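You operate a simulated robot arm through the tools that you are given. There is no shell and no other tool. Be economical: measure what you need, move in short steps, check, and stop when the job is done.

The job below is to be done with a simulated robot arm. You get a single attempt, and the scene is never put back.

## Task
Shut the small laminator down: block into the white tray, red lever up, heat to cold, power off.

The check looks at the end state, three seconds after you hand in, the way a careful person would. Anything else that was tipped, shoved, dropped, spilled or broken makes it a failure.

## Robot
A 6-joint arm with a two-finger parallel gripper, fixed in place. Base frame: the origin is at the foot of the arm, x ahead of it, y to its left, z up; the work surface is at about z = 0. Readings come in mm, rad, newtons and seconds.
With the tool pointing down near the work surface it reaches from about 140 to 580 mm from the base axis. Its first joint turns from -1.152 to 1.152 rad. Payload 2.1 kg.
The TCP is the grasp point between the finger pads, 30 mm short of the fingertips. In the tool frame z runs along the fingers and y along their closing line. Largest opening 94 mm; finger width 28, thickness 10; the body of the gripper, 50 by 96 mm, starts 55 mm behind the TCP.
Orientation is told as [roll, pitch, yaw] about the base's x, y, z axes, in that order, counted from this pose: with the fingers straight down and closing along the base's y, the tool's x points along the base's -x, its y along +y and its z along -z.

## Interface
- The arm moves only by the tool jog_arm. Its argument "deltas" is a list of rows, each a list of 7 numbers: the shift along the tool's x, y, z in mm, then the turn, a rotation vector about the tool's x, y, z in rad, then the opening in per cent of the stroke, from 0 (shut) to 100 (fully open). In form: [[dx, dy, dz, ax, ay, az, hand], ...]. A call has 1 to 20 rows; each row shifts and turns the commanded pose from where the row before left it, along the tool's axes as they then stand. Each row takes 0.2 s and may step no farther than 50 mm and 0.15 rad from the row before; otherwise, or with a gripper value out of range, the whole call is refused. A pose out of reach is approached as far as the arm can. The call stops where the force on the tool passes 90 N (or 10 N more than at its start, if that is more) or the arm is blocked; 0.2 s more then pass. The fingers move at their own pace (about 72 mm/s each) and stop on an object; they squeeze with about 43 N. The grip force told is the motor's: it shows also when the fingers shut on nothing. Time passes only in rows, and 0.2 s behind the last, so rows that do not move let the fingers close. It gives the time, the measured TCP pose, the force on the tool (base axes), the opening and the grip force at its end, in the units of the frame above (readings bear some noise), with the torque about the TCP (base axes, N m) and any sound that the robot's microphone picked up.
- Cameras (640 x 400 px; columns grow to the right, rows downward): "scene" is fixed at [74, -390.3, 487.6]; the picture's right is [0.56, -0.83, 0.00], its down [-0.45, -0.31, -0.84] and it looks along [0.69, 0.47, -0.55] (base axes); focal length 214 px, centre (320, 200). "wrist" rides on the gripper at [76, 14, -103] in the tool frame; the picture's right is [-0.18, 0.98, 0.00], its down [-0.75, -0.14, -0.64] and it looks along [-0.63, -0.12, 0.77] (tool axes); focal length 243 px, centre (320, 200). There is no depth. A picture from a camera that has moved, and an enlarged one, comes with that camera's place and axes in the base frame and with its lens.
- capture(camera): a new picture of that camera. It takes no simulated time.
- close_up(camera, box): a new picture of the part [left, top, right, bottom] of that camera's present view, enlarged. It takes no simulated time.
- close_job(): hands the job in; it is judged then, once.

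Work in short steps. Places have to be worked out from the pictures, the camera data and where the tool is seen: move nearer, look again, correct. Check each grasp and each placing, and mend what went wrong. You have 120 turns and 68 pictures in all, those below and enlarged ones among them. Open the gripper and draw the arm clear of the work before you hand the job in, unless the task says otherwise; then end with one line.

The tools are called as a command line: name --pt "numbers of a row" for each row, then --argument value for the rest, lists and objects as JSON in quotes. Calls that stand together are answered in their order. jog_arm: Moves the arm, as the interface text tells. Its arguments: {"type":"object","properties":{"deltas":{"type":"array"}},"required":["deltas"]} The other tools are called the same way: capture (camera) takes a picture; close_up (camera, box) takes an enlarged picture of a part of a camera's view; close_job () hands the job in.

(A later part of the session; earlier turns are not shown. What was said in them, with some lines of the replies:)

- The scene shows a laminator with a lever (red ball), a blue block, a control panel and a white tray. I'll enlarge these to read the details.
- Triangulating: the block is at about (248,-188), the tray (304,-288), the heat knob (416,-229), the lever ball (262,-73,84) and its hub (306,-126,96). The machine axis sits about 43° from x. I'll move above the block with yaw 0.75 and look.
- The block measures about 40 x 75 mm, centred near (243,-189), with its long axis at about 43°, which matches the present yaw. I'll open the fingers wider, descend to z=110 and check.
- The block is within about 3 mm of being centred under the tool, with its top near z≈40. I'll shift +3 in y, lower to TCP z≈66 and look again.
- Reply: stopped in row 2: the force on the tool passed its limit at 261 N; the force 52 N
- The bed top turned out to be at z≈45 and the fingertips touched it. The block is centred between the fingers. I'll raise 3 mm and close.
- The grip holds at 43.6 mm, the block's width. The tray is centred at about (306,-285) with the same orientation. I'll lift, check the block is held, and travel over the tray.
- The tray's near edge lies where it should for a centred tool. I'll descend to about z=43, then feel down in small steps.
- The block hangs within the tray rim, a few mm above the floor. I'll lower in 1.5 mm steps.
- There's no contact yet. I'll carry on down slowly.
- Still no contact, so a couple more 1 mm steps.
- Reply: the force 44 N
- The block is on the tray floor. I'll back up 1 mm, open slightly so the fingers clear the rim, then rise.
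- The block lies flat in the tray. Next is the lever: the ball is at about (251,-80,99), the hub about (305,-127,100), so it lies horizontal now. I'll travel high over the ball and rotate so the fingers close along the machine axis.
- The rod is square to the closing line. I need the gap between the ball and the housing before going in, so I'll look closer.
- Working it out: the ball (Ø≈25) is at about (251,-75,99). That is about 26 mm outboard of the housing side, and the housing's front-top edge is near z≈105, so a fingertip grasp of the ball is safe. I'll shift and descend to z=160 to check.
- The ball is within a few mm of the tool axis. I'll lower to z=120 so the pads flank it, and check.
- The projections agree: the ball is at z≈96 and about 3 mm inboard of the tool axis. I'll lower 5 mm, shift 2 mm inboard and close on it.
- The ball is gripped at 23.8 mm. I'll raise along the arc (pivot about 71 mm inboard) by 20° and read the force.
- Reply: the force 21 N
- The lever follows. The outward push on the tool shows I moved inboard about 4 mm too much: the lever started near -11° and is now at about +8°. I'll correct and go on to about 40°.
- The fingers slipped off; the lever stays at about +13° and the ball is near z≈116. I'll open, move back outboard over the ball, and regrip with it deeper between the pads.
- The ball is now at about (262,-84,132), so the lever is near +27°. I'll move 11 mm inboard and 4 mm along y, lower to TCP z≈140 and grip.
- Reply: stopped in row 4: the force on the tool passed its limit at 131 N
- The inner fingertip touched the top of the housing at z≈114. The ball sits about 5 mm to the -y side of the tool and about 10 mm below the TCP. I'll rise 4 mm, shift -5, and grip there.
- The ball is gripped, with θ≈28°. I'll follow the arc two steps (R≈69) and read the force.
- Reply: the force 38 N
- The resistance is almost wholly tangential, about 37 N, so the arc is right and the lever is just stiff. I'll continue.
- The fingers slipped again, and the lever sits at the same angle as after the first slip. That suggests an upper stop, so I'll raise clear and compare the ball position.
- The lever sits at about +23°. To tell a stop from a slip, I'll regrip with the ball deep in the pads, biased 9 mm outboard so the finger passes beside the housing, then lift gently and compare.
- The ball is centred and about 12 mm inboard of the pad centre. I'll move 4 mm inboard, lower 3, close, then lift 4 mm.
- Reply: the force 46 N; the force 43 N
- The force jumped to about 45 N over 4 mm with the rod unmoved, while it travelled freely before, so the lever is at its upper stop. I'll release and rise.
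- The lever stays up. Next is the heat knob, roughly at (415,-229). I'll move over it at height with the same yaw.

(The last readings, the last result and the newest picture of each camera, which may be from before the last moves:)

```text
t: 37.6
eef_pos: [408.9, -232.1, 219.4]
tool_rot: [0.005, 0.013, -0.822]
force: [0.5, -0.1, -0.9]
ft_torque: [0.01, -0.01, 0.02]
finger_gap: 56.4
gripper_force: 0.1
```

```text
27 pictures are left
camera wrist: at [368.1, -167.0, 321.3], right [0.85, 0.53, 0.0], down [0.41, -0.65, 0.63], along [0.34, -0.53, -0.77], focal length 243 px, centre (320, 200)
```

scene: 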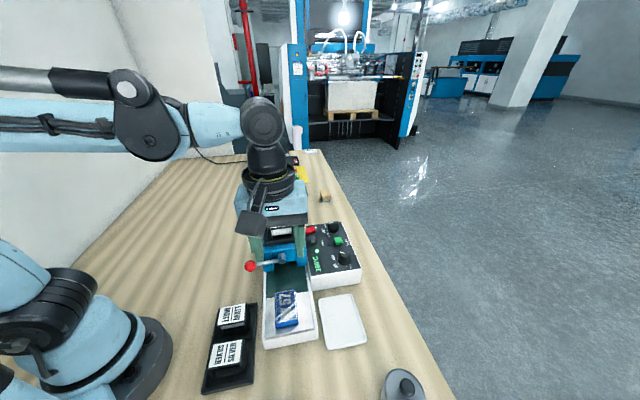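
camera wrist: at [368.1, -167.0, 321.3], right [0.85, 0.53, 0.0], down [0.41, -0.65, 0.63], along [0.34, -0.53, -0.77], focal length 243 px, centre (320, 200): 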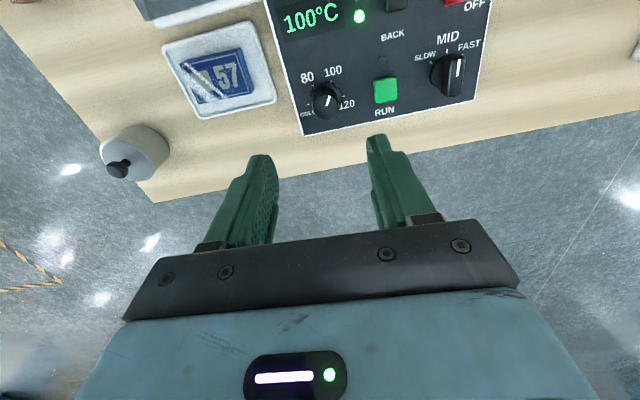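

The knob is nearly under the tool (about +8 mm y, +3 mm x). I'll enlarge it to read the dial angles.

close_up --camera "wrist" --box '[280, 55, 380, 145]'

```text
4.44 times, centred on (330, 100) of wrist
camera zoom: at [368.1, -167.0, 321.3], right [0.85, 0.53, 0.0], down [0.41, -0.65, 0.63], along [0.34, -0.53, -0.77], focal length 1078 px, centre (276, 644)
```

zoom: 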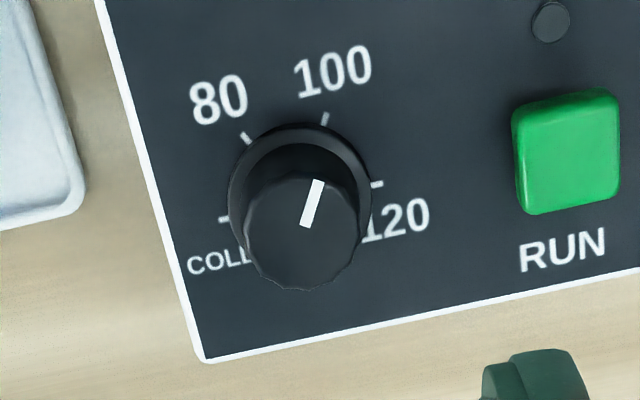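

The knob top is at (415,-229.5,84), about Ø25 with a Ø31 skirt. The dial steps are about 62° and COLD is about 124° counter-clockwise of 100 seen from above. I'll centre on it and descend to z=115 to check.

jog_arm --pt "-3 6 40 0 0 0 48" --pt "0 0 40 0 0 0 48" --pt "0 0 24 0 0 0 48" --pt "0 0 0 0 0 0 48"

capture --camera "wrist"

close_up --camera "scene" --box '[280, 190, 390, 300]'

```text
t: 38.6
eef_pos: [416.3, -230.0, 114.7]
tool_rot: [0.004, 0.012, -0.821]
force: [0.1, -0.9, 0.0]
ft_torque: [0.01, 0.02, 0.03]
finger_gap: 45.1
gripper_force: 0.0
```

```text
25 pictures are left
camera wrist: at [374.9, -163.7, 217.8], right [0.85, 0.53, 0.0], down [0.41, -0.66, 0.63], along [0.34, -0.53, -0.77], focal length 243 px, centre (320, 200)
```

wrist: 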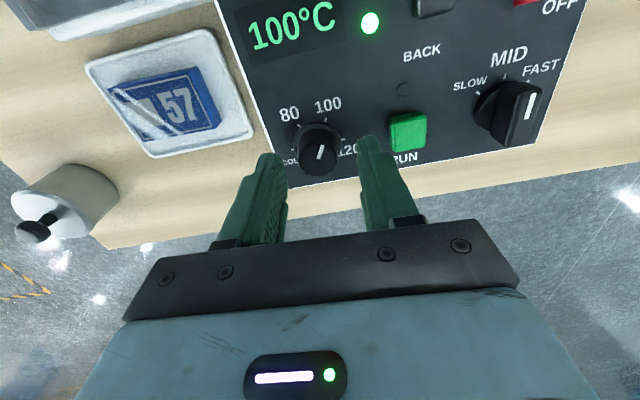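

```text
3.64 times, centred on (335, 245) of scene
camera zoom: at [74.0, -390.3, 487.6], right [0.56, -0.83, 0.0], down [-0.45, -0.31, -0.84], along [0.69, 0.47, -0.55], focal length 780 px, centre (266, 36)
```

zoom: 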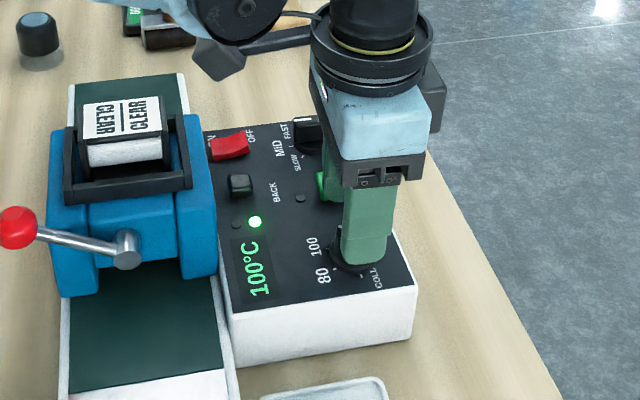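

The knob is aligned and the fingers clear the green button by about 14 mm. I'll descend to TCP z≈98 and close on the knob.

jog_arm --pt "0 0 9 0 0 0 48" --pt "0 0 5 0 0 0 48" --pt "0 0 2 0 0 0 48" --pt "0 0 0 0 0 0 30" --pt "0 0 0 0 0 0 15" --pt "0 0 0 0 0 0 15" --pt "0 0 0 0 0 0 15"

capture --camera "wrist"

```text
t: 40.2
eef_pos: [414.9, -230.5, 99.3]
tool_rot: [-0.004, 0.012, -0.826]
force: [-24.9, -15.9, -4.8]
ft_torque: [0.02, 0.88, -0.06]
finger_gap: 26.3
gripper_force: 44.6
```

```text
23 pictures are left
camera wrist: at [374.6, -164.5, 202.3], right [0.85, 0.53, -0.01], down [0.42, -0.65, 0.63], along [0.33, -0.54, -0.77], focal length 243 px, centre (320, 200)
```

wrist: 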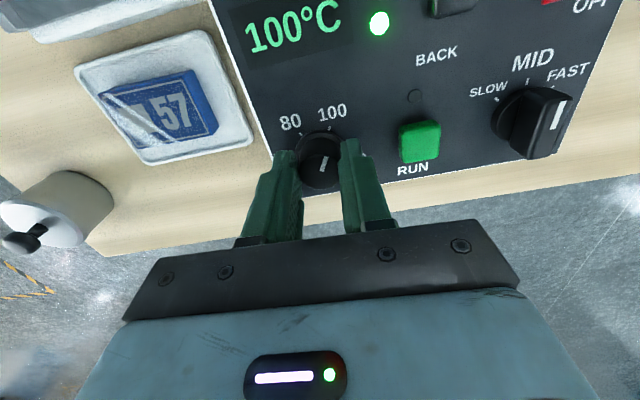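

Gripped at 26.3 mm, with a sideways load of about 29 N toward -y of the tool. I'll relax by 1.5 mm and turn counter-clockwise about 0.5 rad as a test.

jog_arm --pt "0 -1.5 0 0 0 0 15" --pt "0 0 0 0 0 -0.12 15" --pt "0 0 0 0 0 -0.12 15" --pt "0 0 0 0 0 -0.12 15" --pt "0 0 0 0 0 -0.12 15" --pt "0 0 0 0 0 0 15"

capture --camera "wrist"

```text
t: 41.6
eef_pos: [414.6, -231.7, 99.1]
tool_rot: [0.001, 0.009, -0.343]
force: [-17.8, -16.6, 48.6]
ft_torque: [-0.79, 0.28, -0.03]
finger_gap: 26.2
gripper_force: 44.9
```

```text
22 pictures are left
camera wrist: at [347.7, -191.8, 201.9], right [0.5, 0.86, 0.0], down [0.67, -0.39, 0.64], along [0.55, -0.32, -0.77], focal length 243 px, centre (320, 200)
```

wrist: 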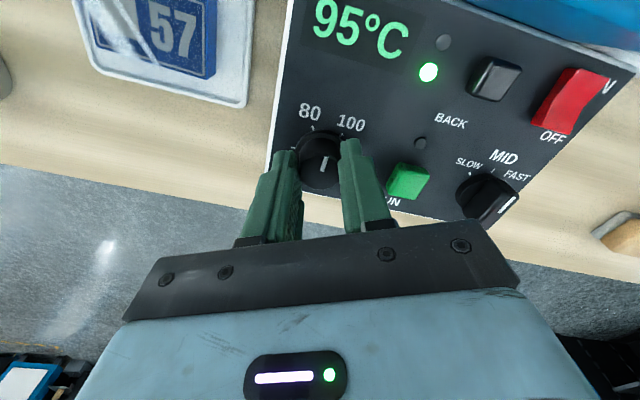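

The knob turns with the fingers and the display drops. The tool presses down with 49 N, so I'll lift 1.5 mm and relax sideways, then keep turning.

jog_arm --pt "0.5 -1.2 -1.5 0 0 0 15" --pt "0 0 0 0 0 -0.13 15" --pt "0 0 0 0 0 -0.13 15" --pt "0 0 0 0 0 -0.13 15" --pt "0 0 0 0 0 -0.13 15" --pt "0 0 0 0 0 -0.13 15" --pt "0 0 0 0 0 -0.13 15" --pt "0 0 0 0 0 0 15"

```text
t: 43.4
eef_pos: [414.1, -232.6, 99.1]
tool_rot: [0.002, 0.005, 0.44]
force: [5.8, -30.8, -15.6]
ft_torque: [-1.2, 0.5, -0.06]
finger_gap: 26.6
gripper_force: 45.1
```

It's halfway. I'll relax toward -y and turn on by another 0.6 rad.

jog_arm --pt "0.6 -1.4 0.4 0 0 0 15" --pt "0 0 0 0 0 -0.13 15" --pt "0 0 0 0 0 -0.13 15" --pt "0 0 0 0 0 -0.13 15" --pt "0 0 0 0 0 -0.13 15" --pt "0 0 0 0 0 -0.1 15" --pt "0 0 0 0 0 0 15"

capture --camera "wrist"

```text
t: 45.0
eef_pos: [414.7, -234.2, 98.4]
tool_rot: [0.002, -0.002, 1.06]
force: [12.3, -30.7, -27.3]
ft_torque: [-0.94, -0.19, -0.08]
finger_gap: 26.4
gripper_force: 44.9
```

```text
21 pictures are left
camera wrist: at [365.2, -292.5, 201.7], right [-0.77, 0.64, 0.0], down [0.49, 0.59, 0.64], along [0.41, 0.49, -0.77], focal length 243 px, centre (320, 200)
```

wrist: 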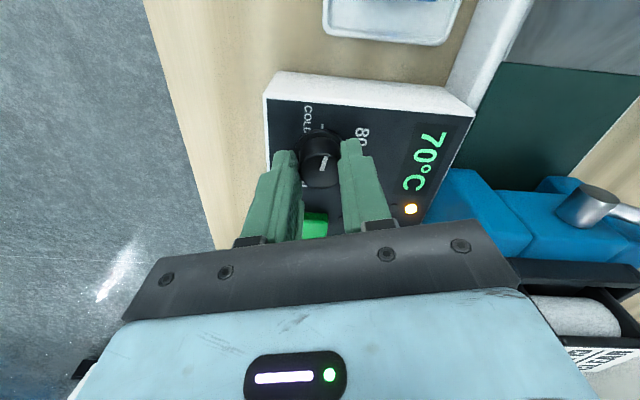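

Display 70°C with an amber light, and the pointer has about 0.27 rad left to COLD. I'll turn on.

jog_arm --pt "0 0 0 0 0 -0.1 15" --pt "0 0 0 0 0 -0.1 15" --pt "0 0 0 0 0 -0.08 15" --pt "0 0 0 0 0 0 15"

close_up --camera "wrist" --box '[250, 80, 450, 240]'

```text
t: 46.0
eef_pos: [415.5, -231.6, 100.1]
tool_rot: [0.002, -0.004, 1.338]
force: [12.8, -26.3, 0.6]
ft_torque: [-0.68, -0.45, -0.61]
finger_gap: 26.6
gripper_force: 44.9
```

```text
2.50 times, centred on (350, 160) of wrist
camera zoom: at [384.1, -303.5, 201.7], right [-0.91, 0.41, 0.0], down [0.31, 0.7, 0.64], along [0.26, 0.59, -0.76], focal length 606 px, centre (245, 300)
```

zoom: 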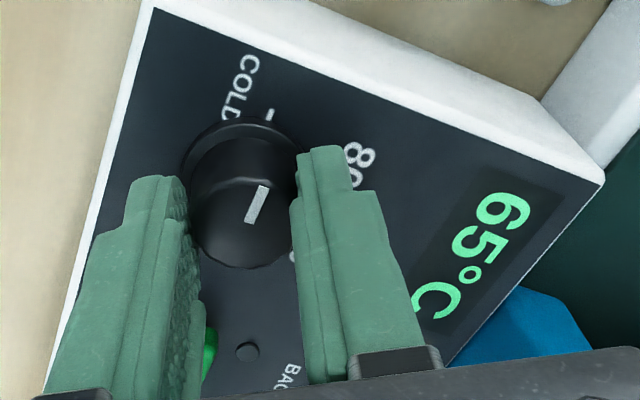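

The torque rose to -0.6 N m and the pointer lines up with the COLD tick, so this is the end stop. I'll release, rise and check.

jog_arm --pt "0 0 0 0 0 0 45" --pt "0 0 0 0 0 0 45" --pt "0 0 -15 0 0 0 45" --pt "0 0 -30 0 0 0 45" --pt "0 0 -30 0 0 0 45" --pt "0 0 -30 0 0 0 45" --pt "0 0 0 0 0 0.14 45" --pt "0 0 0 0 0 0.14 45" --pt "0 0 0 0 0 0.14 45" --pt "0 0 0 0 0 0.14 45" --pt "0 0 0 0 0 0 45"

capture --camera "wrist"

close_up --camera "scene" --box '[285, 210, 385, 300]'

```text
t: 48.4
eef_pos: [415.3, -231.7, 205.0]
tool_rot: [0.012, -0.005, 0.777]
force: [1.1, 0.6, 0.6]
ft_torque: [0.01, 0.03, 0.0]
finger_gap: 42.1
gripper_force: 0.0
```

```text
19 pictures are left
camera wrist: at [351.9, -274.9, 306.6], right [-0.56, 0.83, 0.01], down [0.64, 0.42, 0.64], along [0.53, 0.37, -0.77], focal length 243 px, centre (320, 200)
```

wrist: 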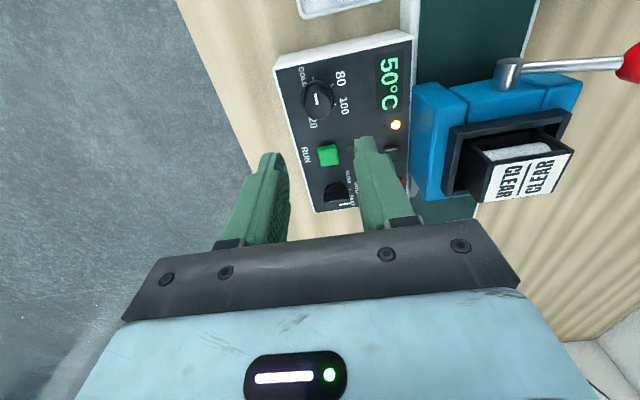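

```text
4.44 times, centred on (335, 255) of scene
camera zoom: at [74.0, -390.3, 487.6], right [0.56, -0.83, 0.0], down [-0.45, -0.31, -0.84], along [0.69, 0.47, -0.55], focal length 953 px, centre (253, -44)
```

zoom: 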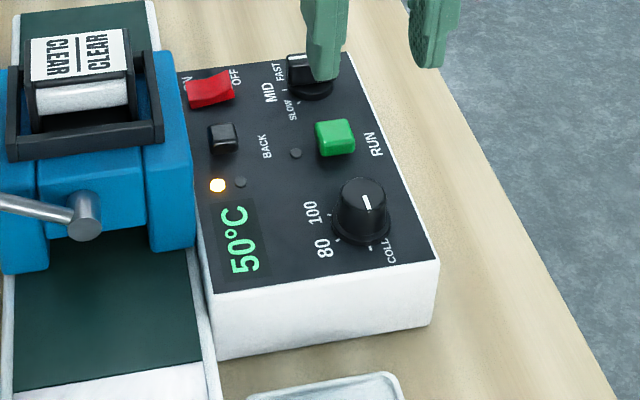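

close_up --camera "wrist" --box '[275, 55, 365, 145]'

```text
4.44 times, centred on (320, 100) of wrist
camera zoom: at [351.9, -274.9, 306.6], right [-0.56, 0.83, 0.01], down [0.64, 0.42, 0.64], along [0.53, 0.37, -0.77], focal length 1078 px, centre (320, 644)
```

zoom: 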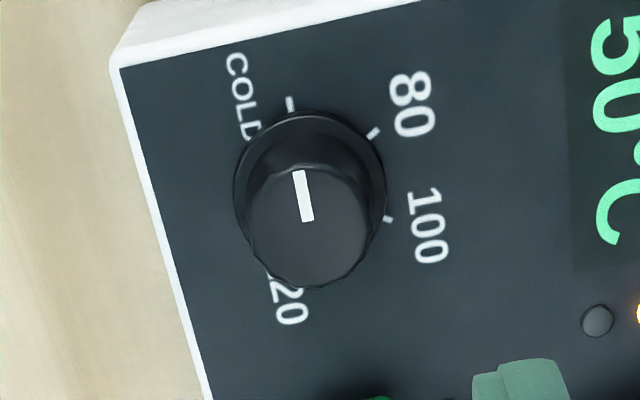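

The heat is at COLD (pointer in line with the tick). Next is power: the rocker is at about (454,-98,66), with its OFF half toward (0.68,-0.73). I'll close the fingers and travel above the OFF half at (464,-109).

jog_arm --pt "-30 13.3 0 0 0 0 0" --pt "-30 13.3 0 0 0 0 0" --pt "-30 13.3 0 0 0 0 0" --pt "-30.5 13.4 0 0 0 0 0" --pt "0 0 20 0 0 0 0" --pt "0 0 0 0 0 0 0"

capture --camera "wrist"

close_up --camera "scene" --box '[285, 195, 365, 275]'

```text
t: 49.8
eef_pos: [461.9, -109.1, 183.1]
tool_rot: [0.012, -0.003, 0.78]
force: [0.8, -0.3, 0.4]
ft_torque: [0.01, 0.01, 0.01]
finger_gap: 0.1
gripper_force: 33.3
```

```text
16 pictures are left
camera wrist: at [398.8, -152.4, 284.6], right [-0.56, 0.83, 0.01], down [0.64, 0.42, 0.64], along [0.53, 0.37, -0.77], focal length 243 px, centre (320, 200)
```

wrist: 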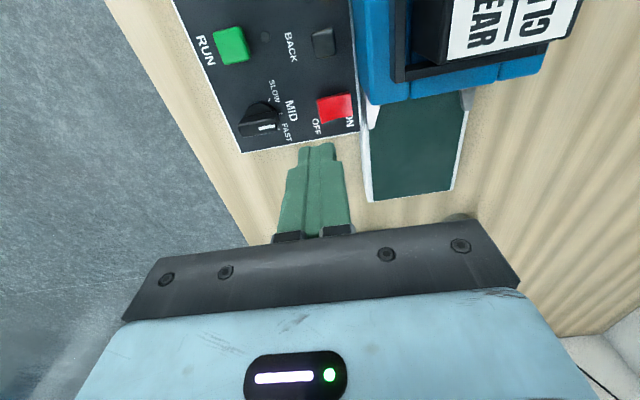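

```text
5.00 times, centred on (325, 235) of scene
camera zoom: at [74.0, -390.3, 487.6], right [0.56, -0.83, 0.0], down [-0.45, -0.31, -0.84], along [0.69, 0.47, -0.55], focal length 1072 px, centre (295, 25)
```

zoom: 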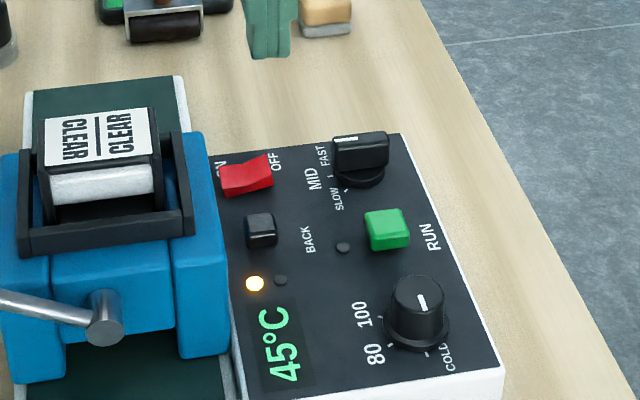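

The tool axis is about 13 mm to the OFF side of the rocker centre, as intended. I'll enlarge it to confirm which half is raised.

close_up --camera "wrist" --box '[290, 70, 370, 150]'

```text
5.00 times, centred on (330, 110) of wrist
camera zoom: at [398.8, -152.4, 284.6], right [-0.56, 0.83, 0.01], down [0.64, 0.42, 0.64], along [0.53, 0.37, -0.77], focal length 1213 px, centre (270, 650)
```

zoom: 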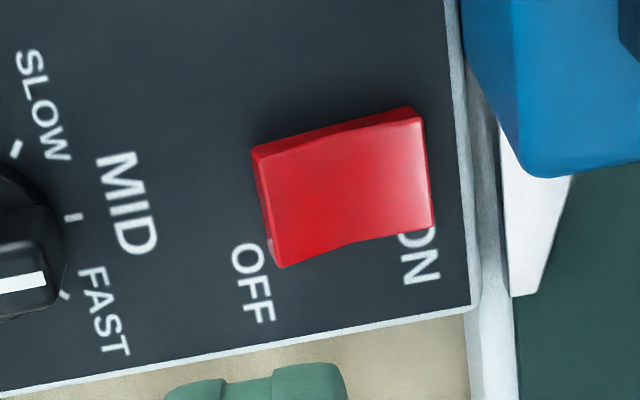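

The OFF half is raised and under the fingertips. I'll descend to z≈108, then feel down in small steps.

jog_arm --pt "1 0 35 0 0 0 0" --pt "0 0 30 0 0 0 0" --pt "0 0 8 0 0 0 0" --pt "0 0 0 0 0 0 0"

jog_arm --pt "0 0 2 0 0 0 0" --pt "0 0 2 0 0 0 0" --pt "0 0 0 0 0 0 0"

```text
t: 50.8
eef_pos: [460.9, -108.6, 110.0]
tool_rot: [0.013, -0.005, 0.777]
force: [1.1, -0.6, -0.4]
ft_torque: [0.03, 0.03, 0.0]
finger_gap: 0.1
gripper_force: 33.3
```

```text
t: 51.6
eef_pos: [460.3, -108.3, 108.2]
tool_rot: [0.013, -0.003, 0.778]
force: [0.1, 0.3, -0.4]
ft_torque: [0.01, -0.01, -0.02]
finger_gap: 0.0
gripper_force: 32.7
```

No contact yet, so I'll keep going down 2 mm at a time.

jog_arm --pt "0 0 2 0 0 0 0" --pt "0 0 2 0 0 0 0" --pt "0 0 0 0 0 0 0"

jog_arm --pt "0 0 1.5 0 0 0 0" --pt "0 0 0 0 0 0 0"

jog_arm --pt "0 0 1.5 0 0 0 0" --pt "0 0 0 0 0 0 0"

```text
t: 52.4
eef_pos: [462.3, -108.9, 103.9]
tool_rot: [0.013, -0.003, 0.779]
force: [0.1, -0.8, 0.3]
ft_torque: [0.04, -0.01, 0.01]
finger_gap: 0.0
gripper_force: 32.9
```

```text
t: 53.0
eef_pos: [462.2, -108.2, 103.0]
tool_rot: [0.012, -0.003, 0.78]
force: [-0.1, -0.6, 0.2]
ft_torque: [-0.03, 0.03, 0.03]
finger_gap: 0.0
gripper_force: 33.3
```

```text
t: 53.6
eef_pos: [462.0, -108.6, 101.1]
tool_rot: [0.012, -0.006, 0.778]
force: [0.2, 0.0, 0.0]
ft_torque: [-0.03, -0.01, 0.02]
finger_gap: 0.0
gripper_force: 33.1
```

close_up --camera "wrist" --box '[260, 70, 400, 210]'

close_up --camera "scene" --box '[285, 195, 365, 275]'

```text
2.86 times, centred on (330, 140) of wrist
camera zoom: at [398.0, -152.4, 203.0], right [-0.56, 0.83, 0.01], down [0.64, 0.42, 0.64], along [0.53, 0.37, -0.77], focal length 693 px, centre (291, 371)
```

zoom: 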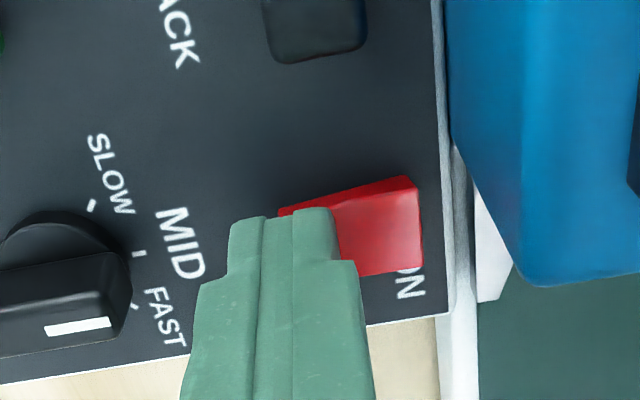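

```text
5.00 times, centred on (325, 235) of scene
camera zoom: at [74.0, -390.3, 487.6], right [0.56, -0.83, 0.0], down [-0.45, -0.31, -0.84], along [0.69, 0.47, -0.55], focal length 1072 px, centre (295, 25)
```

zoom: 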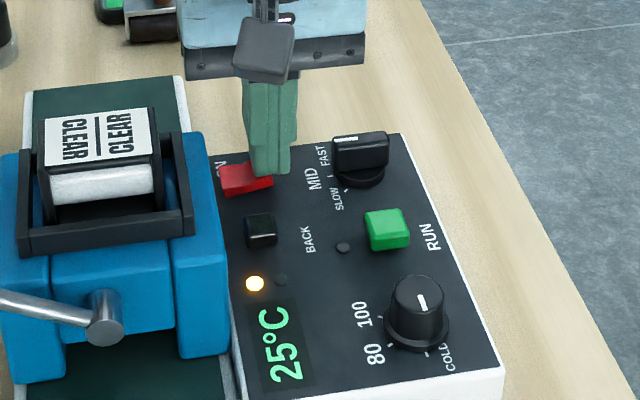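

The tips hang just above the OFF half, and the display reads 25°C, fully cooled. I'll continue down.

jog_arm --pt "0 0 1.5 0 0 0 0" --pt "0 0 1.5 0 0 0 0" --pt "0 0 0 0 0 0 0"

jog_arm --pt "0 0 1.5 0 0 0 0" --pt "0 0 0 0 0 0 0"

jog_arm --pt "0 0 1.5 0 0 0 0" --pt "0 0 0 0 0 0 0"

```text
t: 54.4
eef_pos: [462.3, -108.9, 98.4]
tool_rot: [0.012, -0.003, 0.777]
force: [0.4, -0.5, 0.1]
ft_torque: [0.02, 0.0, -0.01]
finger_gap: 0.0
gripper_force: 33.1
```

```text
t: 55.0
eef_pos: [461.9, -109.3, 96.5]
tool_rot: [0.01, -0.003, 0.778]
force: [2.5, -3.6, 8.4]
ft_torque: [-0.06, 0.05, 0.03]
finger_gap: 0.0
gripper_force: 32.6
```

```text
t: 55.6
eef_pos: [461.6, -109.3, 95.1]
tool_rot: [0.013, -0.002, 0.778]
force: [2.0, -1.3, 45.5]
ft_torque: [0.03, 0.46, 0.01]
finger_gap: 0.0
gripper_force: 32.7
```

The force went from 8 to 45 N. I'll check the display and rocker.

close_up --camera "scene" --box '[285, 195, 365, 275]'

```text
5.00 times, centred on (325, 235) of scene
camera zoom: at [73.8, -390.3, 487.7], right [0.56, -0.83, 0.0], down [-0.45, -0.31, -0.84], along [0.69, 0.47, -0.55], focal length 1072 px, centre (295, 25)
```

zoom: 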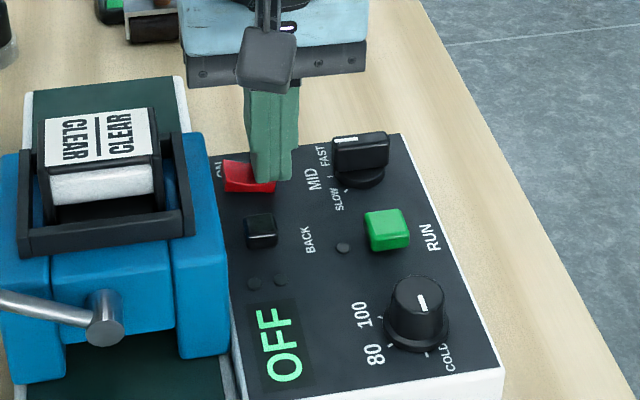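

The display reads OFF and the rocker has flipped. I'll rise, open the gripper and draw clear.

jog_arm --pt "0 0 -20 0 0 0 0" --pt "0 0 -40 0 0 0 0" --pt "0 0 -45 0 0 0 0" --pt "0 0 -45 0 0 0 50" --pt "0 0 -45 0 0 0 60" --pt "30 0 -35 0 0 0 60" --pt "30 0 -35 0 0 0 60" --pt "30 0 0 0 0 0 60" --pt "30 0 0 0 0 0 60" --pt "0 0 0 0 0 0 60"

capture --camera "scene"

close_up --camera "scene" --box '[200, 200, 380, 380]'

capture --camera "wrist"

```text
t: 57.8
eef_pos: [379.9, -198.2, 361.5]
tool_rot: [0.011, -0.003, 0.779]
force: [-0.4, -0.6, -0.2]
ft_torque: [-0.03, 0.03, -0.01]
finger_gap: 56.4
gripper_force: 0.0
```

```text
10 pictures are left
```

scene: 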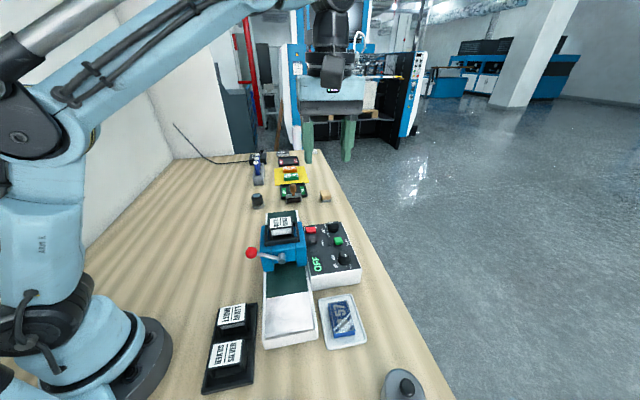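

```text
2.22 times, centred on (290, 290) of scene
camera zoom: at [74.0, -390.4, 487.6], right [0.56, -0.83, 0.0], down [-0.45, -0.31, -0.84], along [0.69, 0.47, -0.55], focal length 477 px, centre (387, 0)
```

zoom: 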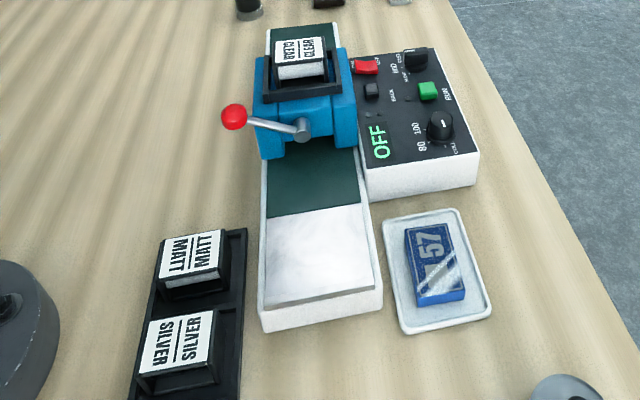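

```text
8 pictures are left
camera wrist: at [316.0, -241.4, 462.6], right [-0.56, 0.83, 0.01], down [0.64, 0.42, 0.64], along [0.53, 0.37, -0.77], focal length 243 px, centre (320, 200)
```

wrist: 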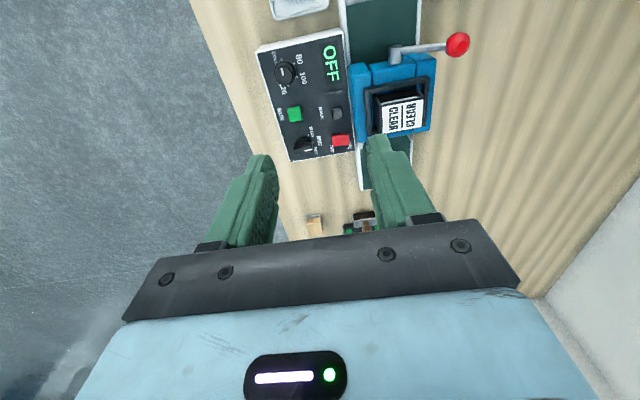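

Every part of the job shows done: block in the tray, lever at its upper stop, heat at COLD, display OFF, and nothing else disturbed. I'll hand in.

close_job

```text
The job is handed in.
```

The laminator is shut down: the block is in the white tray, the red lever is up at its stop, the heat is at COLD and the power is OFF. On the way the fingertips bumped the bed once and the housing top once; the last pictures show nothing out of place.
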